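You operate a simulated robot arm through the tools that you are given. There is no shell and no other tool.

You are at the controls of a simulated robot arm. One attempt, no reset.

## Task
Free the line stop button; jog back to stop 1 at speed 3.
Fine: the guard must be shut first; switch the main off at the end.

Only the result counts: the job must be done as asked and must still hold three seconds after the hand-in. Knocking over, shifting, dropping, spilling or breaking anything else fails it.

## Robot
A 7-joint arm with a two-finger parallel gripper, fixed in place. Base frame: the origin is at the foot of the arm, x ahead of it, y to its left, z up. Lengths are in m, angles in rad, forces in N, time in s.
Its first joint turns from -2.897 to 2.897 rad. Payload 4.4 kg.
The TCP is the grasp point between the finger pads, 0.023 m short of the fingertips. In the tool frame z runs along the fingers and y along their closing line. Largest opening 0.094 m; finger width 0.038, thickness 0.01; the body of the gripper, 0.054 by 0.096 m, starts 0.039 m behind the TCP.
Orientation is told as [roll, pitch, yaw] about the base's x, y, z axes, in that order, counted from this pose: with the fingers straight down and closing along the base's y, the tool's x points along the base's -x, its y along +y and its z along -z.

## Interface
- The arm moves only by the tool apply_moves. Its argument "deltas" is one flat list of numbers, 7 for each row, row after row: the shift along the base's x, y, z in m, then the turn, a rotation vector about the base's x, y, z in rad, then the gripper command, from -1 (shut) to 1 (fully open), values between in proportion. In form: [x, y, z, ax, ay, az, claw, x, y, z, ax, ay, az, claw, ...]. A call has 1 to 20 rows; each row shifts and turns the commanded pose from where the row before left it. Rows are played at 5 a second. More than 0.05 m and 0.15 rad between two rows, or a gripper value outside its range, and nothing of the call is played. A pose out of reach is approached as far as the arm can. The call stops where the force on the tool passes 40 N (or 10 N more than at its start, if that is more) or the arm is blocked; 0.2 s more then pass. The fingers move at their own pace (about 0.072 m/s each) and stop on an object; they squeeze with about 35 N. The grip force told is the motor's: it shows also when the fingers shut on nothing. Time passes only in rows, and 0.2 s behind the last, so rows that do not move let the fingers close. It gives the time, the measured TCP pose, the force on the tool (base axes), the opening and the grip force at its end, in the units of the frame above (readings bear some noise), with the torque about the TCP (base axes, N m) and any sound that the robot's microphone picked up.
- Cameras (640 x 400 px; columns grow to the right, rows downward): "scene" is fixed at [0.2122, 0.502, 1.5647]; the picture's right is [-0.44, -0.90, 0.00], its down [-0.25, 0.12, -0.96] and it looks along [0.86, -0.42, -0.28] (base axes); focal length 340 px, centre (320, 200). "wrist" rides on the gripper at [0.086, 0.016, -0.074] in the tool frame; the picture's right is [-0.18, 0.98, 0.00], its down [-0.58, -0.11, -0.81] and it looks along [-0.79, -0.15, 0.59] (tool axes); focal length 243 px, centre (320, 200). There is no depth. A picture from a camera that has moved, and an enlarged one, comes with that camera's place and axes in the base frame and with its lens. The place of the scene camera against the robot may be out by one fixed shift of up to 0.012 m in any direction.
- snapshot(camera): a new picture of that camera. It takes no simulated time.
- enlarge(camera, box): a new picture of the part [left, top, right, bottom] of that camera's present view, enlarged. It takes no simulated time.
- sign_off(): hands the job in; it is judged then, once.

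Places have to be worked out from the pictures, the camera data and where the tool is seen. Open the gripper and draw the arm clear of the work before you hand the job in, unless the task says otherwise.

The tools are called after "Call:" by a JSON object that holds its "op" and its "data". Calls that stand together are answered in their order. apply_moves: Moves the arm, as the interface text tells. Its arguments: {"type":"object","properties":{"deltas":{"type":"array","items":{"type":"number"}}},"required":["deltas"]} The other tools are called the same way: snapshot (camera) takes a picture; enlarge (camera, box) takes an enlarged picture of a part of a camera's view; sign_off () hands the job in.

At the start:

```text
t: 0.0
eef_pos: [0.6314, -0.2672, 1.4702]
tcp_rot: [0.001, -0.001, 0.0]
ft_force: [-0.6, -0.5, -0.2]
wrist_torque: [-0.01, 0.01, 0.01]
opening: 0.0939
grip_force: 0.0
```

scene: 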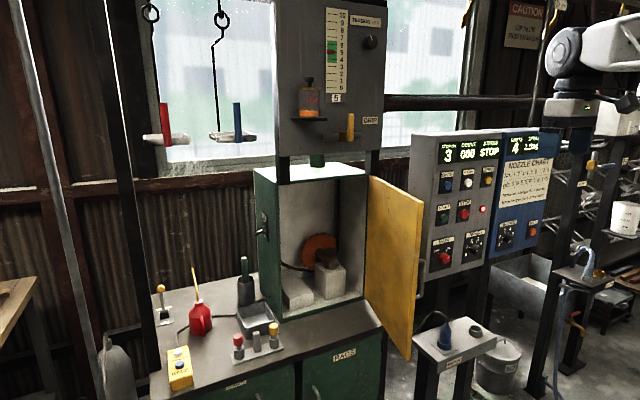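
wrist: 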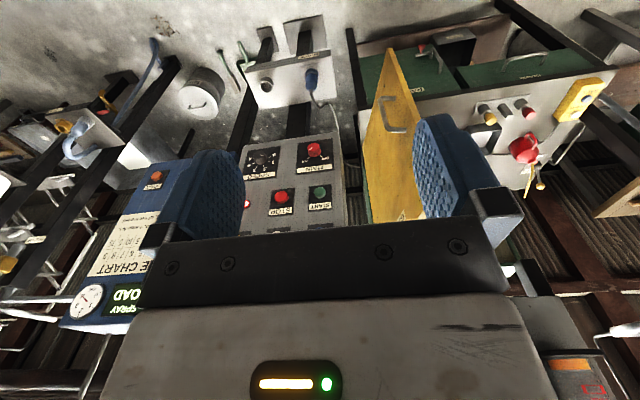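

I'll look closely at the control panel, guard and cabinet before moving anything.

Call:
{"op": "enlarge", "data": {"camera": "scene", "box": [400, 120, 560, 280]}}

Call:
{"op": "enlarge", "data": {"camera": "scene", "box": [240, 0, 440, 200]}}

Call:
{"op": "enlarge", "data": {"camera": "scene", "box": [130, 180, 450, 400]}}

Call:
{"op": "enlarge", "data": {"camera": "wrist", "box": [220, 20, 460, 240]}}

```text
2.50 times, centred on (480, 200) of scene
camera zoom: at [0.2122, 0.502, 1.5647], right [-0.44, -0.9, 0.0], down [-0.25, 0.12, -0.96], along [0.86, -0.42, -0.28], focal length 850 px, centre (-80, 200)
```

zoom: 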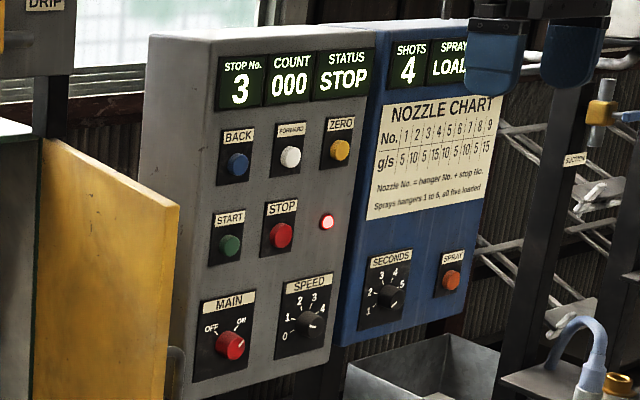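

```text
2.00 times, centred on (340, 100) of scene
camera zoom: at [0.2122, 0.502, 1.5647], right [-0.44, -0.9, 0.0], down [-0.25, 0.12, -0.96], along [0.86, -0.42, -0.28], focal length 680 px, centre (280, 400)
```

zoom: 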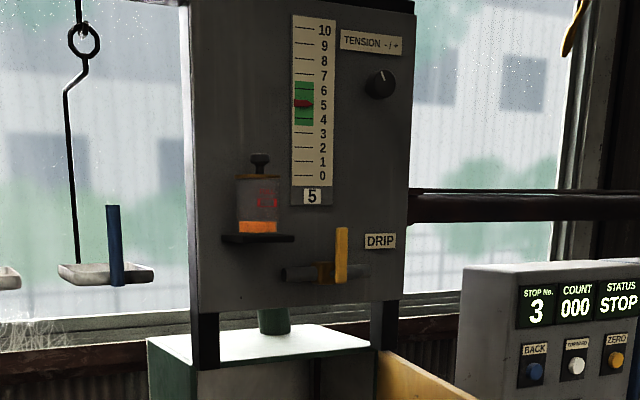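

```text
1.82 times, centred on (290, 290) of scene
camera zoom: at [0.2122, 0.502, 1.5647], right [-0.44, -0.9, 0.0], down [-0.25, 0.12, -0.96], along [0.86, -0.42, -0.28], focal length 618 px, centre (374, 36)
```

zoom: 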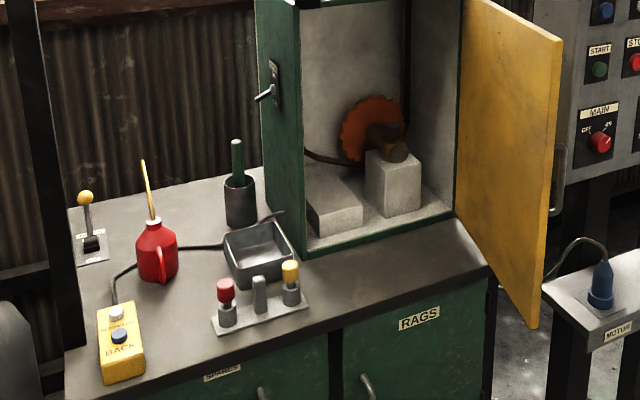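

```text
1.82 times, centred on (340, 130) of wrist
camera zoom: at [0.5448, -0.2507, 1.5457], right [0.18, 0.98, 0.0], down [0.58, -0.11, 0.81], along [0.79, -0.15, -0.59], focal length 441 px, centre (284, 327)
```

zoom: 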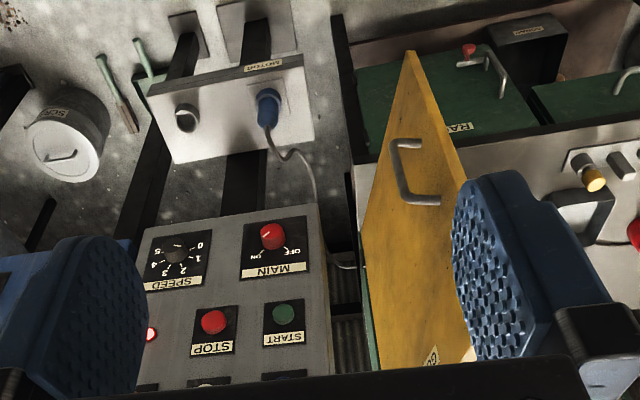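

I'll zoom in on the panel details, the bench items and the door hinge and latch.

Call:
{"op": "enlarge", "data": {"camera": "scene", "box": [430, 200, 500, 280]}}

Call:
{"op": "enlarge", "data": {"camera": "scene", "box": [140, 300, 300, 400]}}

Call:
{"op": "enlarge", "data": {"camera": "scene", "box": [340, 160, 500, 370]}}

Call:
{"op": "enlarge", "data": {"camera": "scene", "box": [480, 0, 640, 110]}}

Call:
{"op": "enlarge", "data": {"camera": "wrist", "box": [440, 60, 640, 200]}}

Call:
{"op": "enlarge", "data": {"camera": "scene", "box": [250, 150, 380, 320]}}

```text
5.00 times, centred on (465, 240) of scene
camera zoom: at [0.2122, 0.502, 1.5647], right [-0.44, -0.9, 0.0], down [-0.25, 0.12, -0.96], along [0.86, -0.42, -0.28], focal length 1701 px, centre (-405, 0)
```

zoom: 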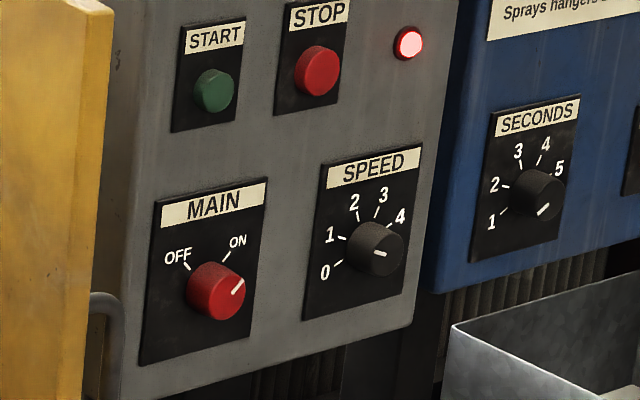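

```text
4.00 times, centred on (220, 350) of scene
camera zoom: at [0.2122, 0.502, 1.5647], right [-0.44, -0.9, 0.0], down [-0.25, 0.12, -0.96], along [0.86, -0.42, -0.28], focal length 1361 px, centre (720, -400)
```

zoom: 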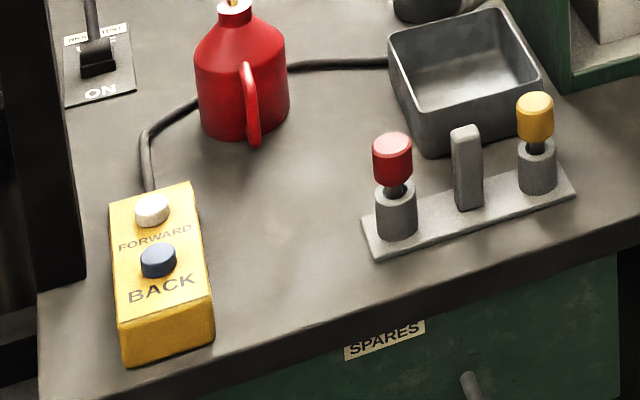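

```text
1.90 times, centred on (420, 265) of scene
camera zoom: at [0.2122, 0.502, 1.5647], right [-0.44, -0.9, 0.0], down [-0.25, 0.12, -0.96], along [0.86, -0.42, -0.28], focal length 648 px, centre (130, 76)
```

zoom: 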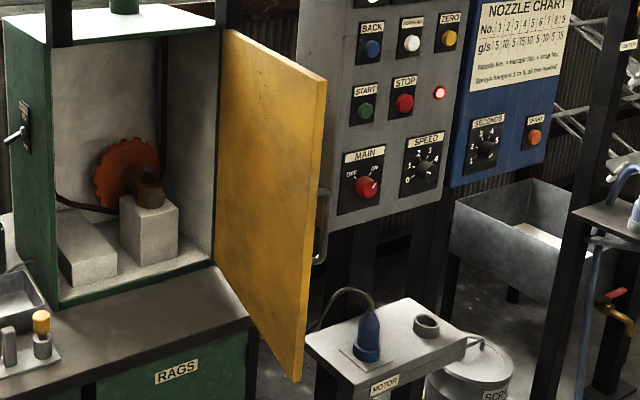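

```text
3.64 times, centred on (560, 55) of scene
camera zoom: at [0.2122, 0.502, 1.5647], right [-0.44, -0.9, 0.0], down [-0.25, 0.12, -0.96], along [0.86, -0.42, -0.28], focal length 1237 px, centre (-553, 727)
```

zoom: 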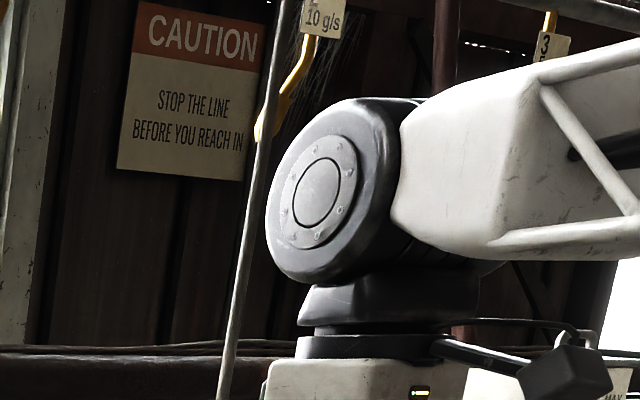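

```text
2.86 times, centred on (540, 130) of wrist
camera zoom: at [0.5448, -0.2507, 1.5457], right [0.18, 0.98, 0.0], down [0.58, -0.11, 0.81], along [0.79, -0.15, -0.59], focal length 693 px, centre (-309, 400)
```

zoom: 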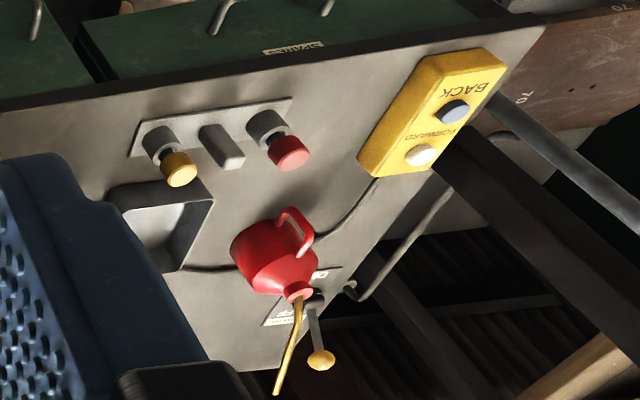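

```text
2.35 times, centred on (315, 235) of scene
camera zoom: at [0.2122, 0.502, 1.5647], right [-0.44, -0.9, 0.0], down [-0.25, 0.12, -0.96], along [0.86, -0.42, -0.28], focal length 800 px, centre (332, 118)
```

zoom: 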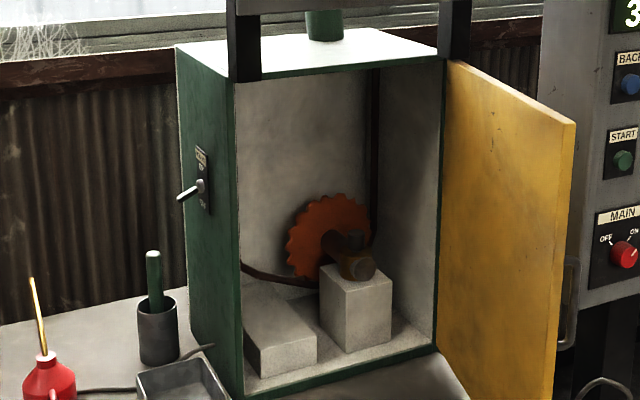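

Zooming on the cabinet's side lever, the bench lever label, and the speed knob from the wrist.

Call:
{"op": "enlarge", "data": {"camera": "scene", "box": [250, 200, 280, 250]}}

Call:
{"op": "enlarge", "data": {"camera": "scene", "box": [150, 280, 190, 330]}}

Call:
{"op": "enlarge", "data": {"camera": "wrist", "box": [230, 130, 350, 240]}}

Call:
{"op": "enlarge", "data": {"camera": "wrist", "box": [360, 20, 480, 230]}}

Call:
{"op": "enlarge", "data": {"camera": "scene", "box": [430, 130, 500, 200]}}

Call:
{"op": "enlarge", "data": {"camera": "scene", "box": [400, 300, 520, 400]}}

Call:
{"op": "enlarge", "data": {"camera": "scene", "box": [130, 0, 280, 160]}}

```text
8.00 times, centred on (265, 225) of scene
camera zoom: at [0.2122, 0.502, 1.5647], right [-0.44, -0.9, 0.0], down [-0.25, 0.12, -0.96], along [0.86, -0.42, -0.28], focal length 2722 px, centre (760, 0)
```

zoom: 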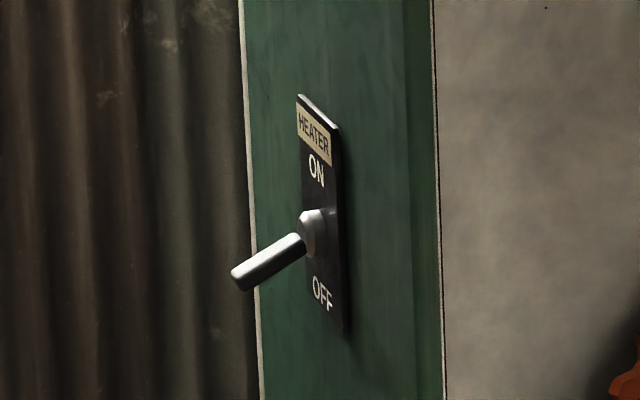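

```text
8.00 times, centred on (170, 305) of scene
camera zoom: at [0.2122, 0.502, 1.5647], right [-0.44, -0.9, 0.0], down [-0.25, 0.12, -0.96], along [0.86, -0.42, -0.28], focal length 2722 px, centre (1520, -640)
```

zoom: 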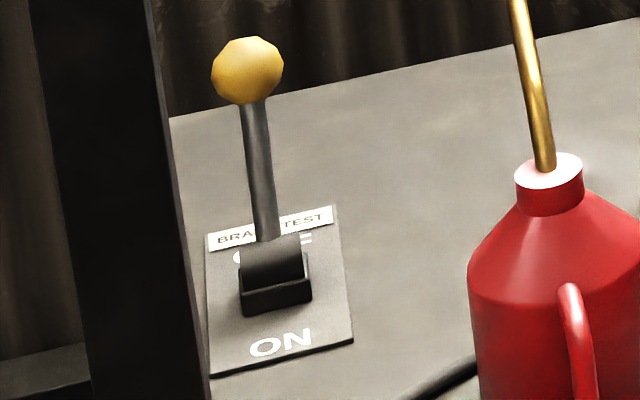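

```text
3.64 times, centred on (290, 185) of wrist
camera zoom: at [0.5448, -0.2507, 1.5457], right [0.18, 0.98, 0.0], down [0.58, -0.11, 0.81], along [0.79, -0.15, -0.59], focal length 882 px, centre (429, 254)
```

zoom: 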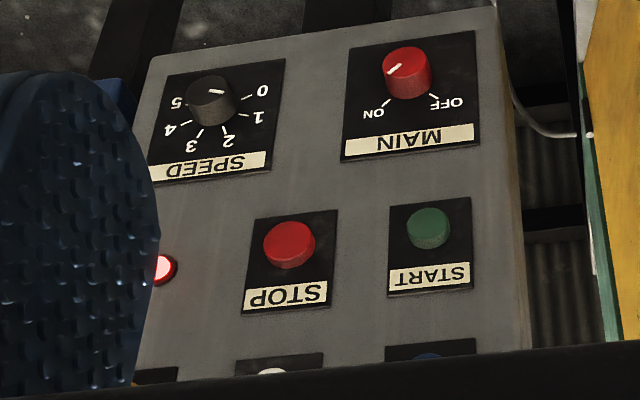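

```text
1.90 times, centred on (420, 125) of wrist
camera zoom: at [0.5448, -0.2507, 1.5457], right [0.18, 0.98, 0.0], down [0.58, -0.11, 0.81], along [0.79, -0.15, -0.59], focal length 462 px, centre (130, 343)
```

zoom: 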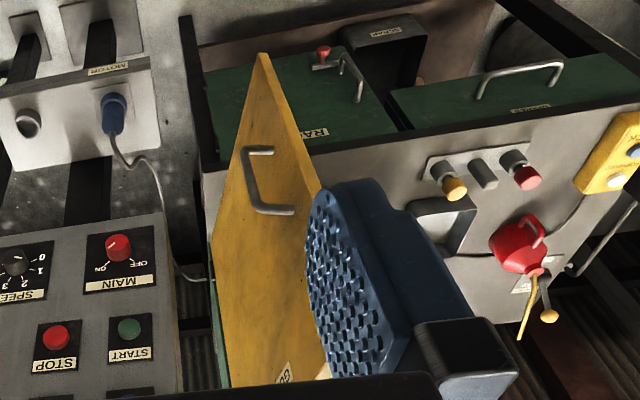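

```text
5.71 times, centred on (465, 165) of scene
camera zoom: at [0.2122, 0.502, 1.5647], right [-0.44, -0.9, 0.0], down [-0.25, 0.12, -0.96], along [0.86, -0.42, -0.28], focal length 1944 px, centre (-509, 400)
```

zoom: 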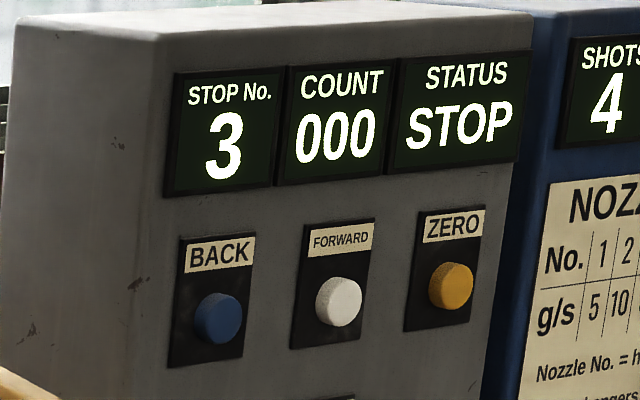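

```text
4.00 times, centred on (460, 350) of scene
camera zoom: at [0.2122, 0.502, 1.5647], right [-0.44, -0.9, 0.0], down [-0.25, 0.12, -0.96], along [0.86, -0.42, -0.28], focal length 1361 px, centre (-240, -400)
```

zoom: 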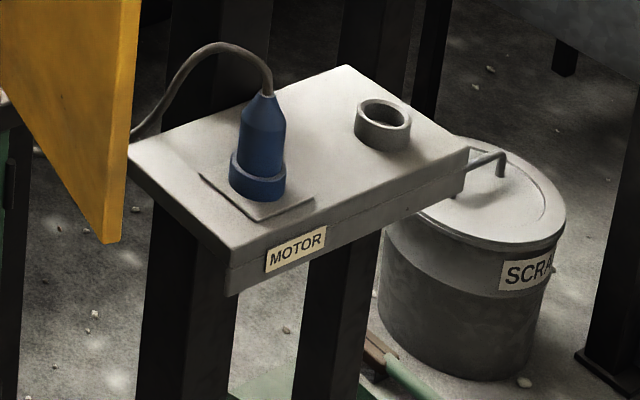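

```text
2.50 times, centred on (205, 80) of scene
camera zoom: at [0.2122, 0.502, 1.5647], right [-0.44, -0.9, 0.0], down [-0.25, 0.12, -0.96], along [0.86, -0.42, -0.28], focal length 850 px, centre (608, 500)
```

zoom: 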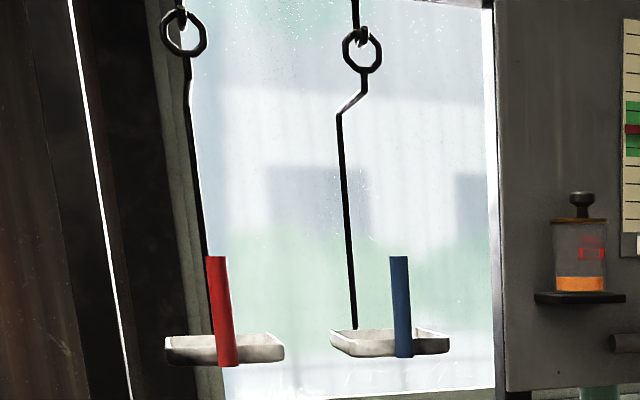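

A red item near the RAGS door front shows up in the wrist view; I'll zoom in on it and other areas for possible line stop buttons.

Call:
{"op": "enlarge", "data": {"camera": "wrist", "box": [390, 20, 510, 110]}}

Call:
{"op": "enlarge", "data": {"camera": "scene", "box": [540, 150, 640, 330]}}

Call:
{"op": "enlarge", "data": {"camera": "scene", "box": [0, 250, 140, 400]}}

Call:
{"op": "enlarge", "data": {"camera": "wrist", "box": [0, 20, 220, 340]}}

Call:
{"op": "enlarge", "data": {"camera": "wrist", "box": [480, 180, 640, 400]}}

```text
4.44 times, centred on (450, 65) of wrist
camera zoom: at [0.5448, -0.2507, 1.5457], right [0.18, 0.98, 0.0], down [0.58, -0.11, 0.81], along [0.79, -0.15, -0.59], focal length 1078 px, centre (-258, 800)
```

zoom: 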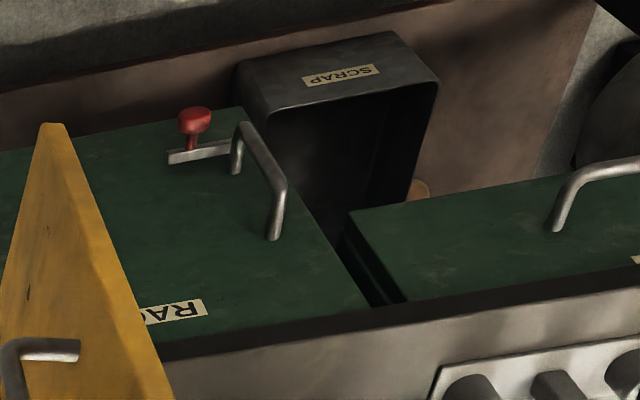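

```text
2.22 times, centred on (590, 240) of scene
camera zoom: at [0.2122, 0.502, 1.5647], right [-0.44, -0.9, 0.0], down [-0.25, 0.12, -0.96], along [0.86, -0.42, -0.28], focal length 756 px, centre (-280, 111)
```

zoom: 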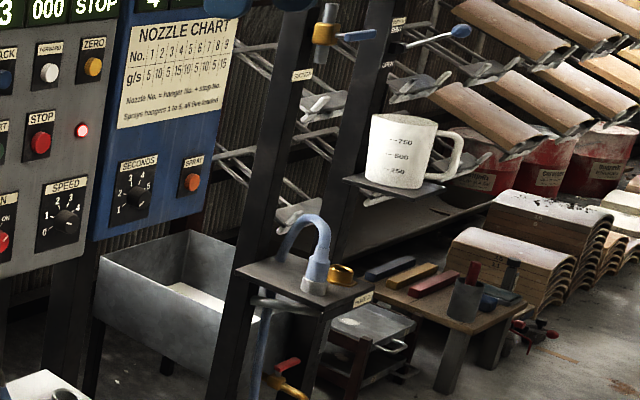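

```text
2.67 times, centred on (70, 325) of scene
camera zoom: at [0.2122, 0.502, 1.5647], right [-0.44, -0.9, 0.0], down [-0.25, 0.12, -0.96], along [0.86, -0.42, -0.28], focal length 907 px, centre (987, -133)
```

zoom: 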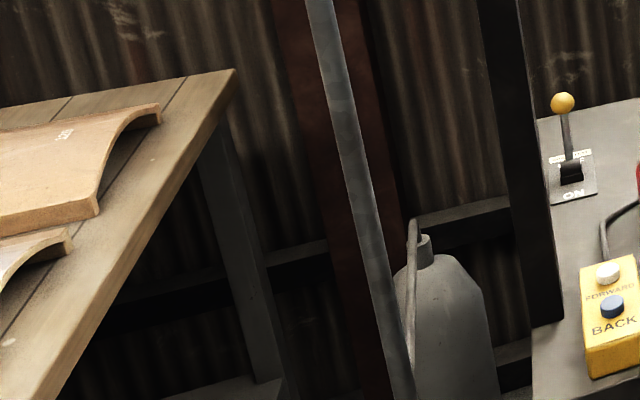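

```text
1.25 times, centred on (110, 180) of wrist
camera zoom: at [0.5448, -0.2507, 1.5457], right [0.18, 0.98, 0.0], down [0.58, -0.11, 0.81], along [0.79, -0.15, -0.59], focal length 303 px, centre (582, 225)
```

zoom: 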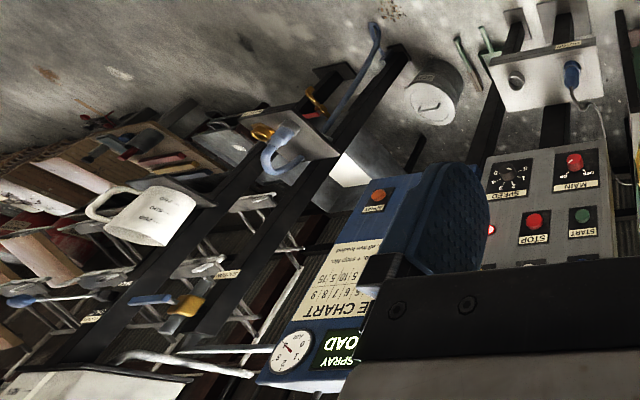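

```text
1.82 times, centred on (560, 290) of wrist
camera zoom: at [0.5448, -0.2507, 1.5457], right [0.18, 0.98, 0.0], down [0.58, -0.11, 0.81], along [0.79, -0.15, -0.59], focal length 441 px, centre (-116, 36)
```

zoom: 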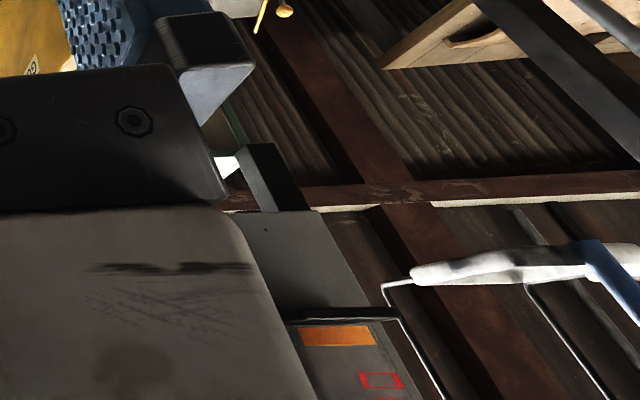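

Estimates so far: the panel faces -x at x≈0.99, with STOP at (0.987,-0.428,1.19), BACK at (0.987,-0.334,1.30), MAIN at (0.98,-0.35,1.05) and SPEED at (0.975,-0.50,1.05). The guard's free edge is at (0.86,-0.12) and its hinge at (1.19,-0.17), spanning z≈0.82 to 1.31. I'll shut the fingers and pitch the tool to point forward, staying in free space.

Call:
{"op": "apply_moves", "data": {"deltas": [0, 0, 0, 0, -0.14, 0, -1, 0, 0, 0, 0, -0.14, 0, -1, 0, 0, 0, 0, -0.14, 0, -1, 0, 0, 0, 0, -0.14, 0, -1, 0, 0, 0, 0, -0.14, 0, -1, 0, 0, 0, 0, -0.14, 0, -1]}}

```text
t: 1.4
eef_pos: [0.6308, -0.2671, 1.4699]
tcp_rot: [0.0, -0.842, -0.002]
ft_force: [-0.4, -0.2, 0.4]
wrist_torque: [-0.01, 0.01, 0.0]
opening: 0.0
grip_force: 35.0
```

The pose tracks well. I'll finish pitching to horizontal and look again.

Call:
{"op": "apply_moves", "data": {"deltas": [0, 0, 0, 0, -0.14, 0, -1, 0, 0, 0, 0, -0.14, 0, -1, 0, 0, 0, 0, -0.14, 0, -1, 0, 0, 0, 0, -0.14, 0, -1, 0, 0, 0, 0, -0.14, 0, -1, 0, 0, 0, 0, -0.03, 0, -1]}}

Call:
{"op": "snapshot", "data": {"camera": "wrist"}}

Call:
{"op": "snapshot", "data": {"camera": "scene"}}

```text
t: 2.8
eef_pos: [0.6312, -0.2655, 1.4704]
tcp_rot: [-0.587, -1.569, 0.587]
ft_force: [0.0, -0.2, -0.9]
wrist_torque: [-0.01, 0.0, 0.01]
opening: 0.0
grip_force: 34.6
```

```text
taken
camera wrist: at [0.5569, -0.2507, 1.3843], right [0.0, 0.98, 0.18], down [-0.81, -0.11, 0.58], along [0.59, -0.15, 0.79], focal length 243 px, centre (320, 200)
```

wrist: 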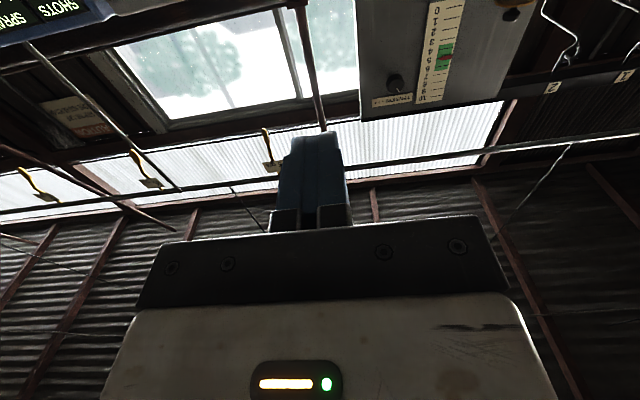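

```text
taken
```

scene: 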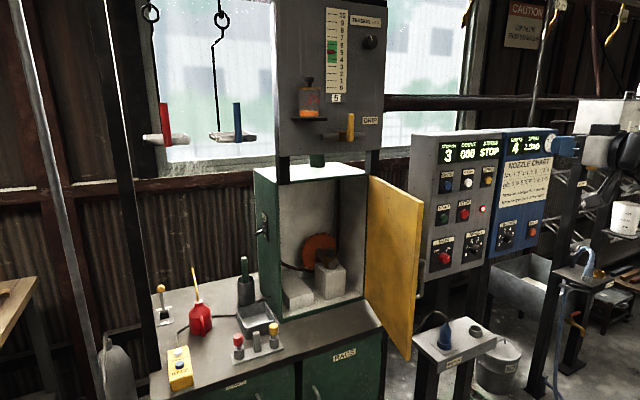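

Horizontal pose works and the space ahead is clear. I'm moving to a spot just in front of the guard's outer face, above its handle at z≈1.22.

Call:
{"op": "apply_moves", "data": {"deltas": [0.0213, 0.0, -0.0357, 0, 0, 0, -1, 0.0213, 0.0, -0.0357, 0, 0, 0, -1, 0.0213, 0.0, -0.0357, 0, 0, 0, -1, 0.0213, 0.0, -0.0357, 0, 0, 0, -1, 0.0213, 0.0, -0.0357, 0, 0, 0, -1, 0.0213, 0.01, -0.0357, 0, 0, 0, -1, 0.0213, 0.02, -0.0357, 0, 0, 0, -1]}}

Call:
{"op": "snapshot", "data": {"camera": "scene"}}

Call:
{"op": "snapshot", "data": {"camera": "wrist"}}

```text
t: 4.4
eef_pos: [0.7799, -0.2372, 1.2203]
tcp_rot: [-0.288, -1.571, 0.291]
ft_force: [0.4, 0.5, 0.0]
wrist_torque: [0.01, 0.05, -0.04]
opening: 0.0001
grip_force: 35.1
```

```text
taken
```

scene: 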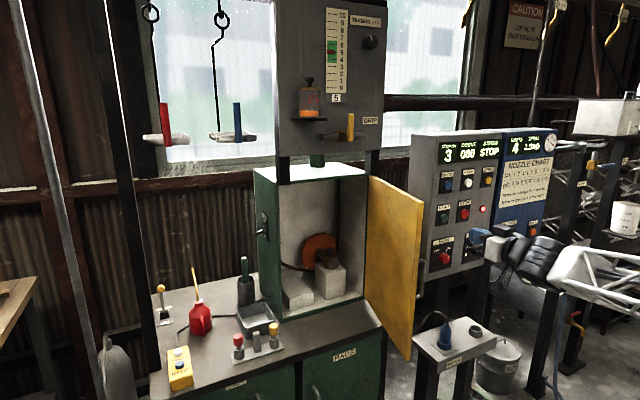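

```text
taken
camera wrist: at [0.7061, -0.2205, 1.1345], right [0.0, 0.98, 0.18], down [-0.81, -0.11, 0.58], along [0.59, -0.15, 0.79], focal length 243 px, centre (320, 200)
```

wrist: 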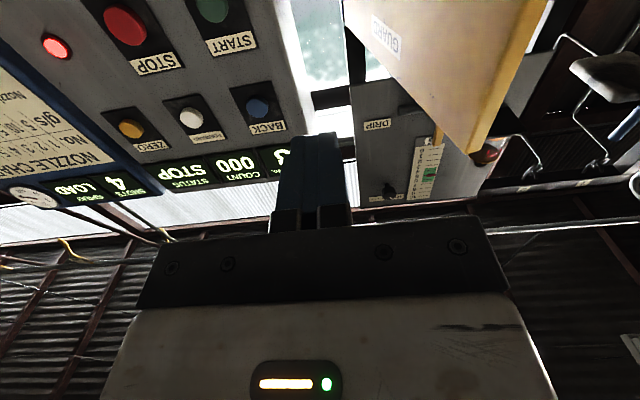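

The wrist view confirms the guard's top corner at about (0.858,-0.124,1.29), with its outer face facing -y. I'm moving beside the free edge and beginning to push towards +y.

Call:
{"op": "apply_moves", "data": {"deltas": [0.048, 0.005, 0, 0, 0, 0, -1, 0.047, 0.012, 0, 0, 0, 0, -1, 0.005, 0.02, 0, 0, 0, 0, -1, 0, 0.02, 0, 0, 0, 0, -1, 0, 0.02, 0, 0, 0, 0, -1, 0, 0.02, 0, 0, 0, 0, -1, 0, 0.02, 0, 0, 0, 0, -1]}}

Call:
{"op": "snapshot", "data": {"camera": "scene"}}

Call:
{"op": "snapshot", "data": {"camera": "wrist"}}

```text
t: 6.0
eef_pos: [0.8802, -0.12, 1.2206]
tcp_rot: [0.33, -1.569, -0.33]
ft_force: [-0.4, 0.2, 0.9]
wrist_torque: [0.0, -0.03, 0.04]
opening: 0.0
grip_force: 35.1
```

```text
taken
```

scene: 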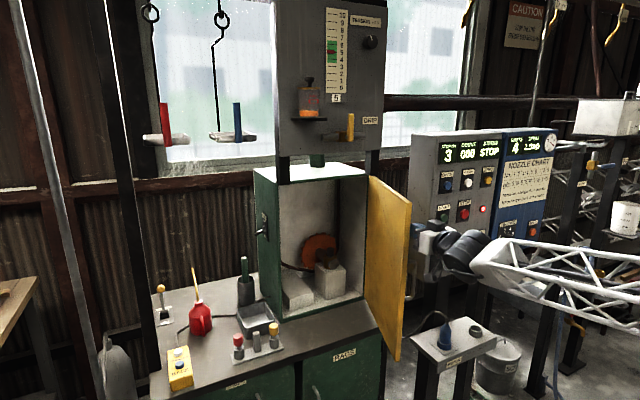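

```text
taken
camera wrist: at [0.8052, -0.1034, 1.1346], right [0.0, 0.98, 0.18], down [-0.81, -0.11, 0.58], along [0.59, -0.15, 0.79], focal length 243 px, centre (320, 200)
```

wrist: 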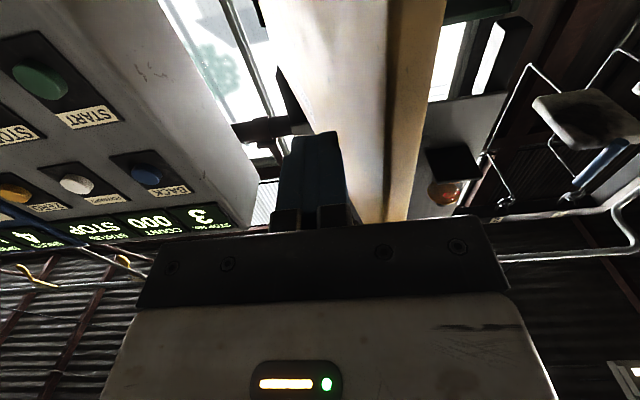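

The guard swings easily and is following the finger. I'm continuing along the arc about its hinge.

Call:
{"op": "apply_moves", "data": {"deltas": [0.0075, 0.01875, 0, 0, 0, 0, -1, 0.0075, 0.01875, 0, 0, 0, 0, -1, 0.0075, 0.01875, 0, 0, 0, 0, -1, 0.0075, 0.01875, 0, 0, 0, 0, -1, 0.012, 0.0155, 0, 0, 0, 0, -1, 0.012, 0.0155, 0, 0, 0, 0, -1, 0.012, 0.0155, 0, 0, 0, 0, -1, 0.012, 0.0155, 0, 0, 0, 0, -1, 0.0155, 0.012, 0, 0, 0, 0, -1, 0.0155, 0.012, 0, 0, 0, 0, -1, 0.0155, 0.012, 0, 0, 0, 0, -1, 0.0155, 0.012, 0, 0, 0, 0, -1]}}

Call:
{"op": "snapshot", "data": {"camera": "scene"}}

Call:
{"op": "snapshot", "data": {"camera": "wrist"}}

```text
t: 8.6
eef_pos: [1.0269, -0.0182, 1.2472]
tcp_rot: [0.089, -1.565, -0.073]
ft_force: [0.6, -0.6, 0.4]
wrist_torque: [-0.01, 0.01, 0.0]
opening: 0.0001
grip_force: 35.2
out of reach, approached as far as the arm can: row 5, 6, 7, 8, 9, 10, 11, 12
```

```text
taken
```

scene: 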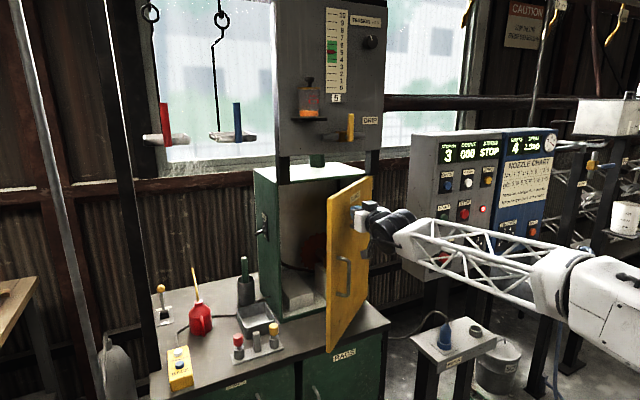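

```text
taken
camera wrist: at [0.9514, -0.0028, 1.1598], right [-0.01, 0.98, 0.18], down [-0.8, -0.12, 0.59], along [0.6, -0.14, 0.79], focal length 243 px, centre (320, 200)
```

wrist: 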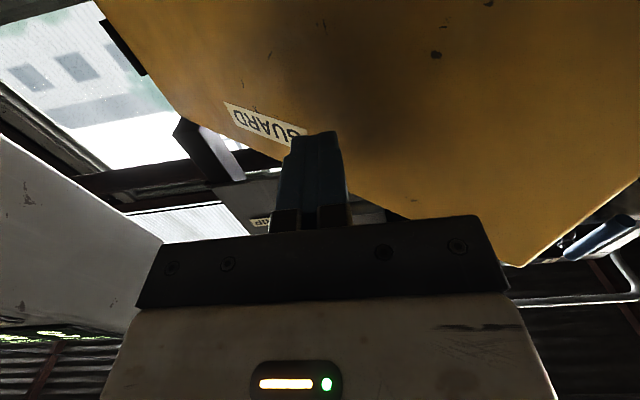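

The guard is more than half shut at about 39°, with the finger at r≈0.21 from the hinge. Straight ahead near y=0 the wrist looks singular, so I'll hold one row to see where the arm settles before choosing a better tool direction.

Call:
{"op": "apply_moves", "data": {"deltas": [-0.01, 0, 0, 0, 0, 0, -1]}}

```text
t: 9.0
eef_pos: [1.0171, -0.0244, 1.2481]
tcp_rot: [0.094, -1.565, -0.083]
ft_force: [0.6, -0.2, -0.9]
wrist_torque: [0.0, 0.0, -0.01]
opening: 0.0
grip_force: 35.0
out of reach, approached as far as the arm can: row 1
```

I'm stepping the command back in y to find where it tracks again.

Call:
{"op": "apply_moves", "data": {"deltas": [0, -0.03, 0, 0, 0, 0, -1, 0, -0.03, 0, 0, 0, 0, -1]}}

```text
t: 9.6
eef_pos: [1.0196, -0.0851, 1.2487]
tcp_rot: [0.257, -1.568, -0.258]
ft_force: [-0.6, -0.3, 0.1]
wrist_torque: [0.01, 0.01, 0.03]
opening: 0.0001
grip_force: 34.6
```

The command follows the clipped pose, so this point is tracked. I'm yawing the tool towards +y to keep the wrist off the singular line, then I'll push on the guard again.

Call:
{"op": "apply_moves", "data": {"deltas": [0, 0, -0.01, 0, 0, 0.12, -1, 0, 0, -0.01, 0, 0, 0.12, -1, 0, 0, -0.01, 0, 0, 0.12, -1]}}

```text
t: 10.4
eef_pos: [1.0177, -0.0832, 1.2181]
tcp_rot: [0.756, -1.569, -0.394]
ft_force: [-0.8, 0.0, -0.7]
wrist_torque: [0.01, 0.01, 0.02]
opening: 0.0
grip_force: 34.5
```

Yaw works. I'm pushing further along the arc in small steps.

Call:
{"op": "apply_moves", "data": {"deltas": [0.005, 0.025, 0, 0, 0, 0, -1, 0.01, 0.025, 0, 0, 0, 0, -1, 0.012, 0.02, 0, 0, 0, 0, -1, 0.015, 0.015, 0, 0, 0, 0, -1, 0.015, 0.012, 0, 0, 0, 0, -1, 0.015, 0.01, 0, 0, 0, 0, -1]}}

Call:
{"op": "snapshot", "data": {"camera": "scene"}}

```text
t: 11.8
eef_pos: [1.0914, 0.0238, 1.2197]
tcp_rot: [-0.636, -1.57, 0.995]
ft_force: [0.6, -0.1, 0.2]
wrist_torque: [0.02, 0.03, 0.0]
opening: 0.0001
grip_force: 34.9
```

```text
taken
```

scene: 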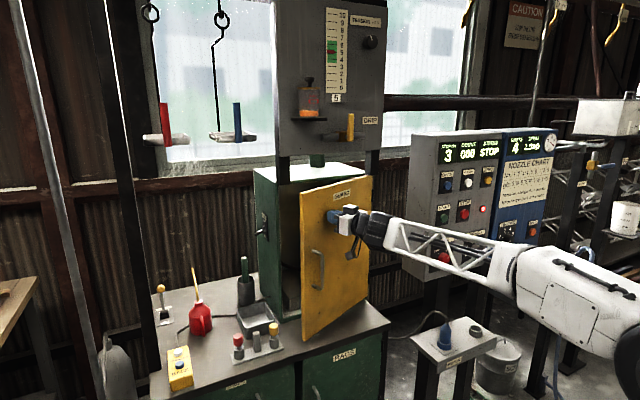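

Reach is good at (1.09,0.02); the guard is about 20° from shut. I'm continuing forward.

Call:
{"op": "apply_moves", "data": {"deltas": [0.015, 0.006, 0, 0, 0, 0, -1, 0.015, 0.005, 0, 0, 0, 0, -1, 0.015, 0.003, 0, 0, 0, 0, -1, 0.012, 0.002, 0, 0, 0, 0, -1, 0.01, 0, 0, 0, 0, 0, -1]}}

Call:
{"op": "snapshot", "data": {"camera": "scene"}}

```text
t: 13.0
eef_pos: [1.1558, 0.0396, 1.2187]
tcp_rot: [-1.072, -1.57, 1.433]
ft_force: [0.8, 0.2, -0.7]
wrist_torque: [0.01, 0.02, -0.02]
opening: 0.0002
grip_force: 35.2
```

```text
taken
```

scene: 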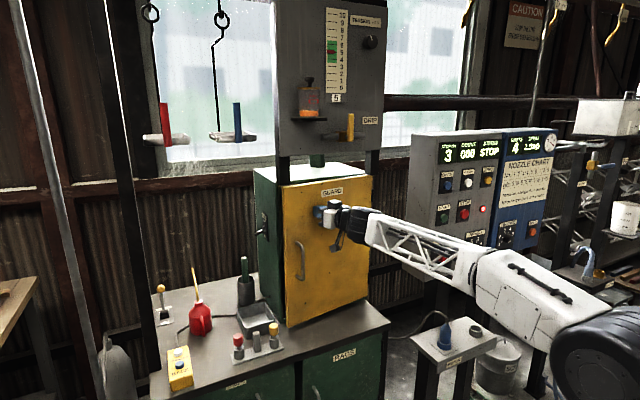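

The guard is almost shut. I'm nudging forward in small steps until there is contact resistance.

Call:
{"op": "apply_moves", "data": {"deltas": [0.005, 0, 0, 0, 0, 0, -1, 0.005, 0, 0, 0, 0, 0, -1, 0.005, 0, 0, 0, 0, 0, -1, 0.005, 0, 0, 0, 0, 0, -1]}}

Call:
{"op": "enlarge", "data": {"camera": "scene", "box": [240, 150, 400, 340]}}

```text
t: 14.0
eef_pos: [1.1763, 0.0393, 1.218]
tcp_rot: [0.799, -1.568, -0.442]
ft_force: [0.8, -0.1, 0.2]
wrist_torque: [0.0, -0.01, -0.02]
opening: 0.0
grip_force: 35.0
```

```text
2.11 times, centred on (320, 245) of scene
camera zoom: at [0.2122, 0.502, 1.5647], right [-0.44, -0.9, 0.0], down [-0.25, 0.12, -0.96], along [0.86, -0.42, -0.28], focal length 716 px, centre (320, 105)
```

zoom: 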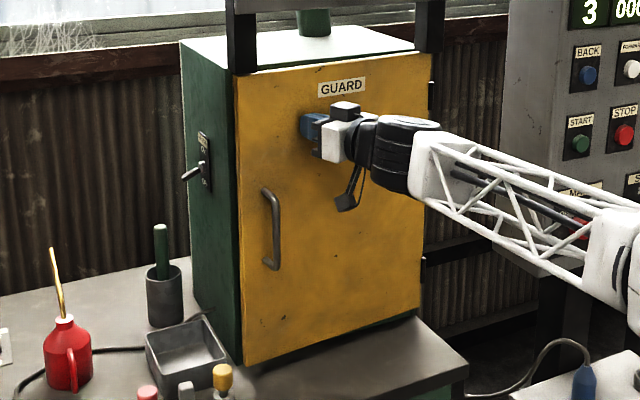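

It looks nearly flush, but there's no resistance yet. I'm continuing in 4 mm steps until I feel the stop.

Call:
{"op": "apply_moves", "data": {"deltas": [0.004, 0, 0, 0, 0, 0, -1, 0.004, 0, 0, 0, 0, 0, -1, 0.004, 0, 0, 0, 0, 0, -1]}}

Call:
{"op": "enlarge", "data": {"camera": "scene", "box": [240, 150, 400, 340]}}

```text
t: 14.8
eef_pos: [1.1891, 0.0395, 1.2178]
tcp_rot: [0.265, -1.57, 0.091]
ft_force: [0.0, 0.2, 0.1]
wrist_torque: [0.02, 0.01, 0.01]
opening: 0.0002
grip_force: 35.4
```

```text
2.11 times, centred on (320, 245) of scene
camera zoom: at [0.2122, 0.502, 1.5647], right [-0.44, -0.9, 0.0], down [-0.25, 0.12, -0.96], along [0.86, -0.42, -0.28], focal length 716 px, centre (320, 105)
```

zoom: 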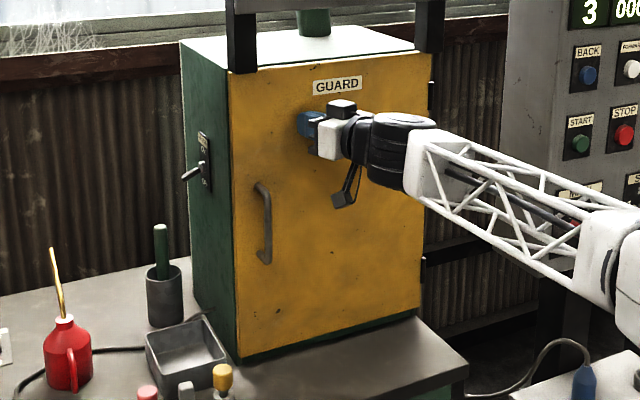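

Still moving with the finger; the front looks flush with the cabinet now. A few more small steps to feel the stop.

Call:
{"op": "apply_moves", "data": {"deltas": [0.003, 0, 0, 0, 0, 0, -1, 0.003, 0, 0, 0, 0, 0, -1, 0.003, 0, 0, 0, 0, 0, -1]}}

Call:
{"op": "enlarge", "data": {"camera": "scene", "box": [240, 150, 400, 340]}}

```text
t: 15.7
eef_pos: [1.1973, 0.0385, 1.2181]
tcp_rot: [-0.088, -1.569, 0.449]
ft_force: [-33.5, -3.2, -2.1]
wrist_torque: [0.01, 0.03, -0.11]
opening: 0.0
grip_force: 34.9
stopped in row 3: the force on the tool passed its limit at 45 N (the readings are from after the stop); the commanded pose is now the measured one
```

```text
2.11 times, centred on (320, 245) of scene
camera zoom: at [0.2122, 0.502, 1.5647], right [-0.44, -0.9, 0.0], down [-0.25, 0.12, -0.96], along [0.86, -0.42, -0.28], focal length 716 px, centre (320, 105)
```

zoom: 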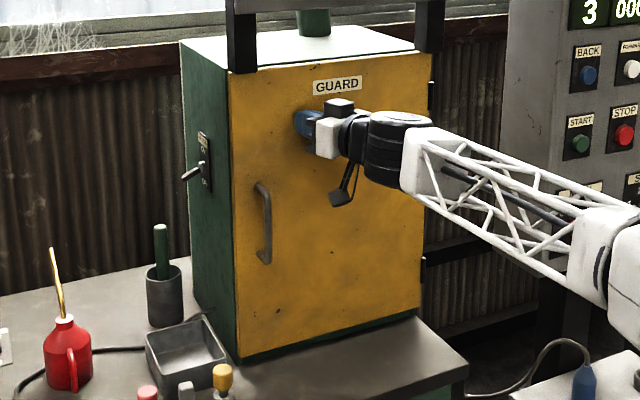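

A firm stop at 45 N and the guard flush: it is shut. I'm backing off straight and checking that it stays.

Call:
{"op": "apply_moves", "data": {"deltas": [-0.01, 0, 0, 0, 0, 0, -1, -0.03, -0.005, 0, 0, 0, 0, -1, -0.04, -0.01, 0, 0, 0, 0, -1, -0.04, -0.015, 0, 0, 0, 0, -1, -0.04, -0.02, 0, 0, 0, 0, -1, -0.04, -0.02, 0, 0, 0, 0, -1, -0.04, -0.02, 0, 0, 0, 0, -1]}}

Call:
{"op": "snapshot", "data": {"camera": "scene"}}

Call:
{"op": "snapshot", "data": {"camera": "wrist"}}

```text
t: 17.3
eef_pos: [0.9579, -0.0516, 1.2169]
tcp_rot: [0.217, -1.569, 0.146]
ft_force: [0.4, -0.7, 0.0]
wrist_torque: [-0.01, -0.02, -0.01]
opening: 0.0001
grip_force: 35.0
```

```text
taken
```

scene: 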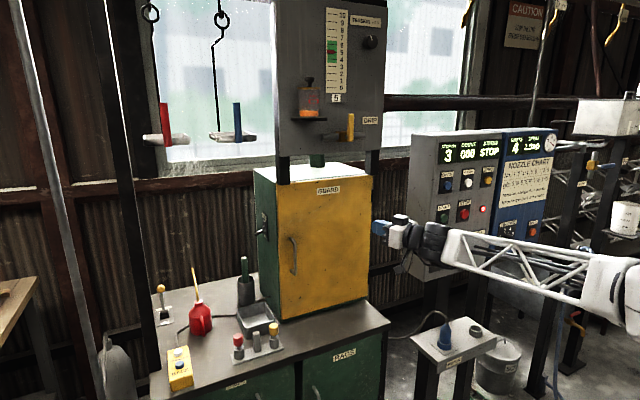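

```text
taken
camera wrist: at [0.8826, -0.0629, 1.1303], right [-0.35, 0.92, 0.18], down [-0.71, -0.39, 0.58], along [0.61, 0.07, 0.79], focal length 243 px, centre (320, 200)
```

wrist: 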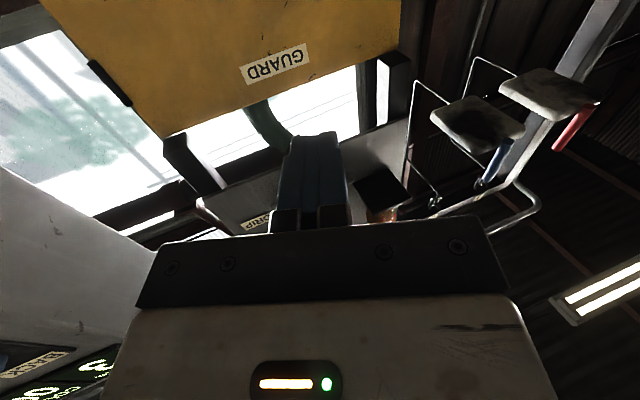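

The guard holds shut. Now I'm moving back in front of the panel, unyawing and tilting the tool down so the wrist camera faces the STOP button.

Call:
{"op": "apply_moves", "data": {"deltas": [-0.045, -0.02, 0, 0, 0, -0.09, -1, -0.045, -0.02, 0, 0, 0, -0.09, -1, -0.045, -0.02, 0, 0, 0, -0.09, -1, -0.045, -0.02, 0, 0, 0, -0.09, -1, 0, -0.045, -0.007, 0, 0.14, 0, -1, 0, -0.045, -0.007, 0, 0.14, 0, -1, 0, -0.045, -0.007, 0, 0.14, 0, -1, 0, -0.045, -0.007, 0, 0.14, 0, -1, 0, 0, 0, 0, 0.145, 0, -1, 0, 0, 0, 0, 0.145, 0, -1]}}

Call:
{"op": "snapshot", "data": {"camera": "wrist"}}

Call:
{"op": "snapshot", "data": {"camera": "scene"}}

```text
t: 19.5
eef_pos: [0.7779, -0.3108, 1.1903]
tcp_rot: [0.001, -0.717, 0.0]
ft_force: [-0.2, 0.0, -0.3]
wrist_torque: [0.02, -0.01, 0.0]
opening: 0.0
grip_force: 35.1
```

```text
taken
camera wrist: at [0.6637, -0.2954, 1.1887], right [0.14, 0.98, 0.12], down [-0.09, -0.11, 0.99], along [0.99, -0.15, 0.07], focal length 243 px, centre (320, 200)
```

wrist: 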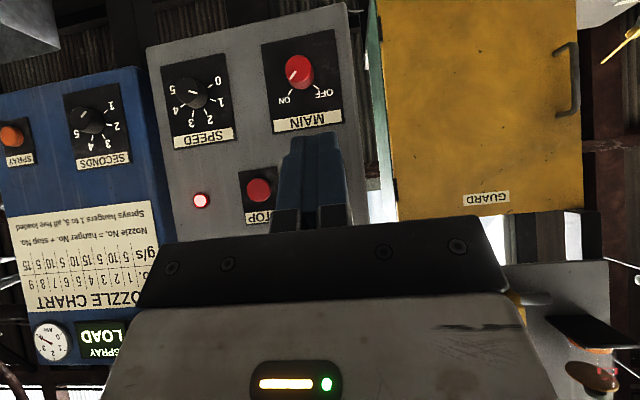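

```text
taken
```

scene: 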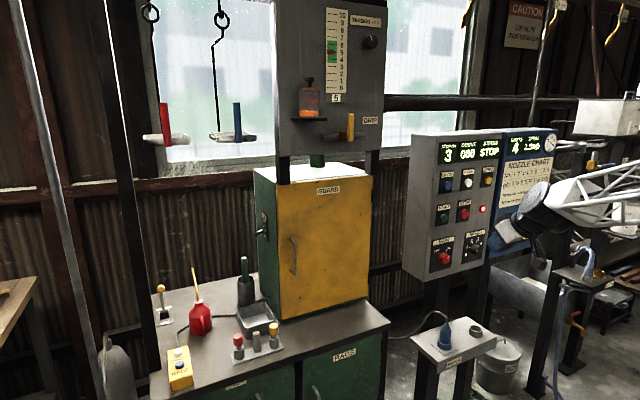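

I have a clear view of the panel. Zooming in on STOP, SPEED and MAIN.

Call:
{"op": "enlarge", "data": {"camera": "wrist", "box": [150, 40, 270, 150]}}

Call:
{"op": "enlarge", "data": {"camera": "wrist", "box": [180, 150, 290, 230]}}

Call:
{"op": "enlarge", "data": {"camera": "wrist", "box": [250, 30, 350, 140]}}

Call:
{"op": "enlarge", "data": {"camera": "scene", "box": [425, 130, 505, 200]}}

Call:
{"op": "enlarge", "data": {"camera": "scene", "box": [425, 195, 505, 275]}}

```text
3.64 times, centred on (210, 95) of wrist
camera zoom: at [0.6637, -0.2954, 1.1887], right [0.14, 0.98, 0.12], down [-0.09, -0.11, 0.99], along [0.99, -0.15, 0.07], focal length 882 px, centre (720, 582)
```

zoom: 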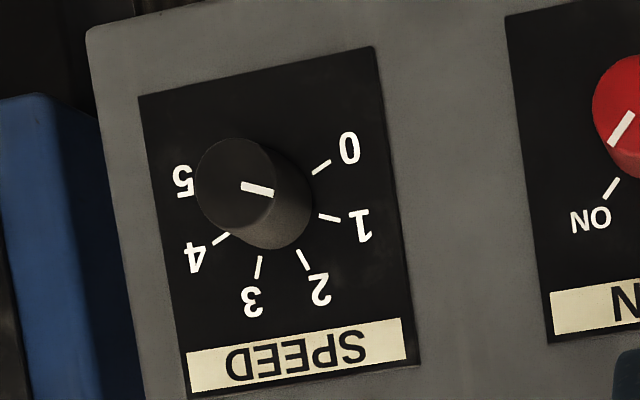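

```text
5.00 times, centred on (235, 190) of wrist
camera zoom: at [0.6637, -0.2954, 1.1887], right [0.14, 0.98, 0.12], down [-0.09, -0.11, 0.99], along [0.99, -0.15, 0.07], focal length 1213 px, centre (745, 250)
```

zoom: 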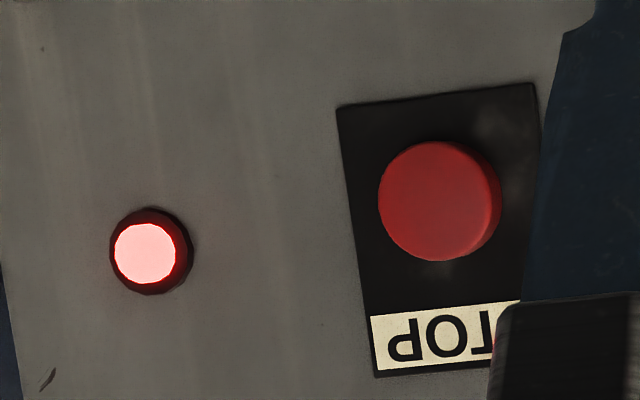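

```text
3.64 times, centred on (300, 85) of wrist
camera zoom: at [0.6637, -0.2954, 1.1887], right [0.14, 0.98, 0.12], down [-0.09, -0.11, 0.99], along [0.99, -0.15, 0.07], focal length 882 px, centre (393, 618)
```

zoom: 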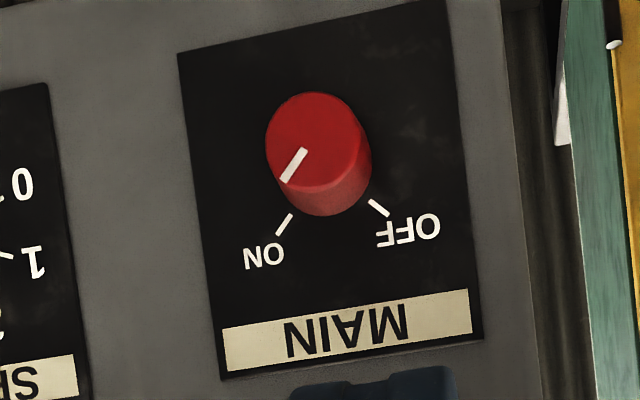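

```text
5.71 times, centred on (465, 165) of scene
camera zoom: at [0.2122, 0.502, 1.5647], right [-0.44, -0.9, 0.0], down [-0.25, 0.12, -0.96], along [0.86, -0.42, -0.28], focal length 1944 px, centre (-509, 400)
```

zoom: 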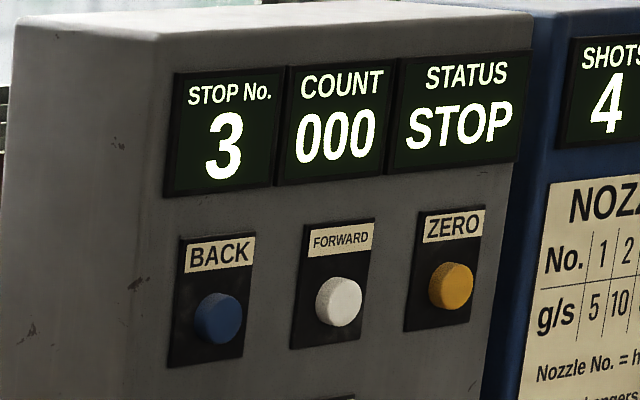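

```text
5.00 times, centred on (465, 235) of scene
camera zoom: at [0.2122, 0.502, 1.5647], right [-0.44, -0.9, 0.0], down [-0.25, 0.12, -0.96], along [0.86, -0.42, -0.28], focal length 1701 px, centre (-405, 25)
```

zoom: 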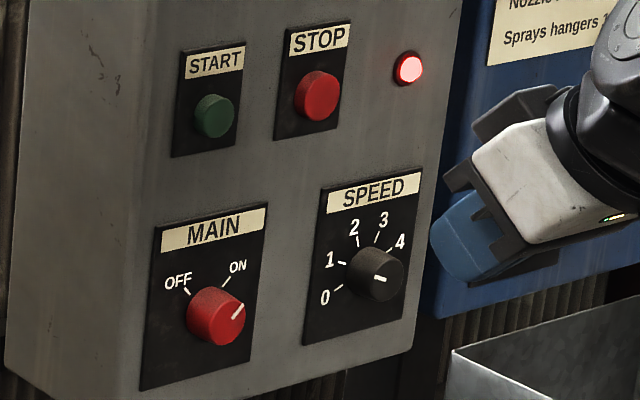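

I need to verify which way the SPEED pointer faces, so I'm zooming in tightly from both cameras.

Call:
{"op": "enlarge", "data": {"camera": "wrist", "box": [170, 65, 225, 120]}}

Call:
{"op": "enlarge", "data": {"camera": "scene", "box": [462, 230, 492, 265]}}

Call:
{"op": "enlarge", "data": {"camera": "scene", "box": [435, 200, 475, 230]}}

```text
7.27 times, centred on (198, 92) of wrist
camera zoom: at [0.6637, -0.2954, 1.1887], right [0.14, 0.98, 0.12], down [-0.09, -0.11, 0.99], along [0.99, -0.15, 0.07], focal length 1764 px, centre (1211, 982)
```

zoom: 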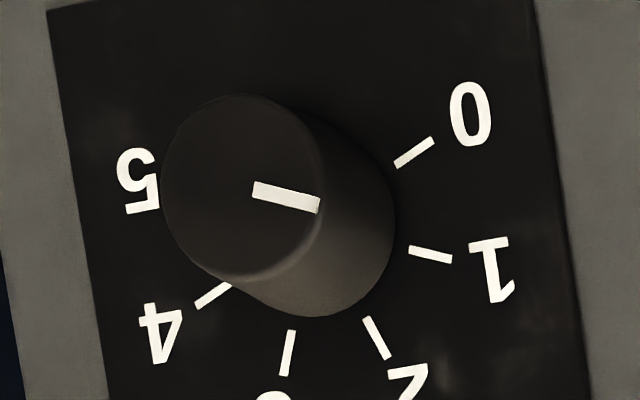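

```text
11.43 times, centred on (477, 248) of scene
camera zoom: at [0.2122, 0.502, 1.5647], right [-0.44, -0.9, 0.0], down [-0.25, 0.12, -0.96], along [0.86, -0.42, -0.28], focal length 3888 px, centre (-1474, -343)
```

zoom: 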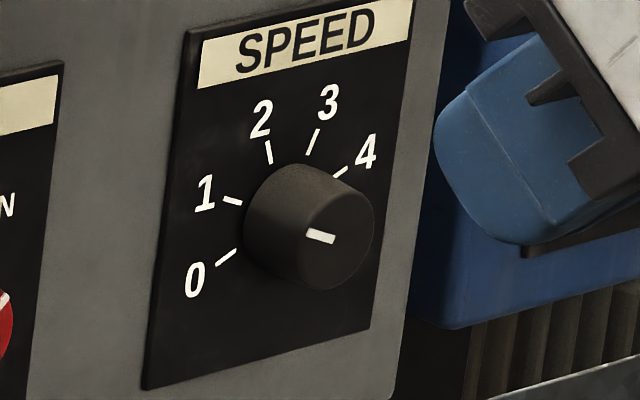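

```text
13.33 times, centred on (455, 215) of scene
camera zoom: at [0.2122, 0.502, 1.5647], right [-0.44, -0.9, 0.0], down [-0.25, 0.12, -0.96], along [0.86, -0.42, -0.28], focal length 4536 px, centre (-1480, 0)
```

zoom: 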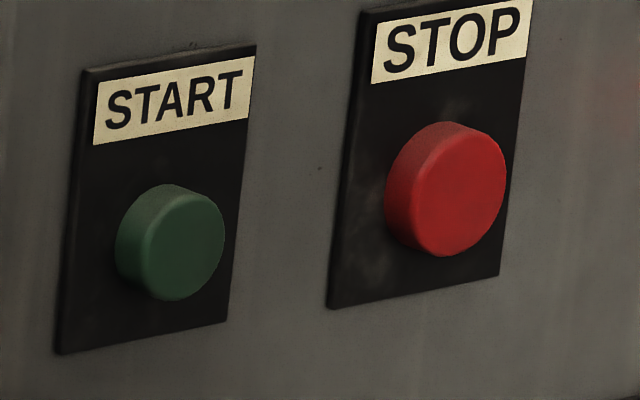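

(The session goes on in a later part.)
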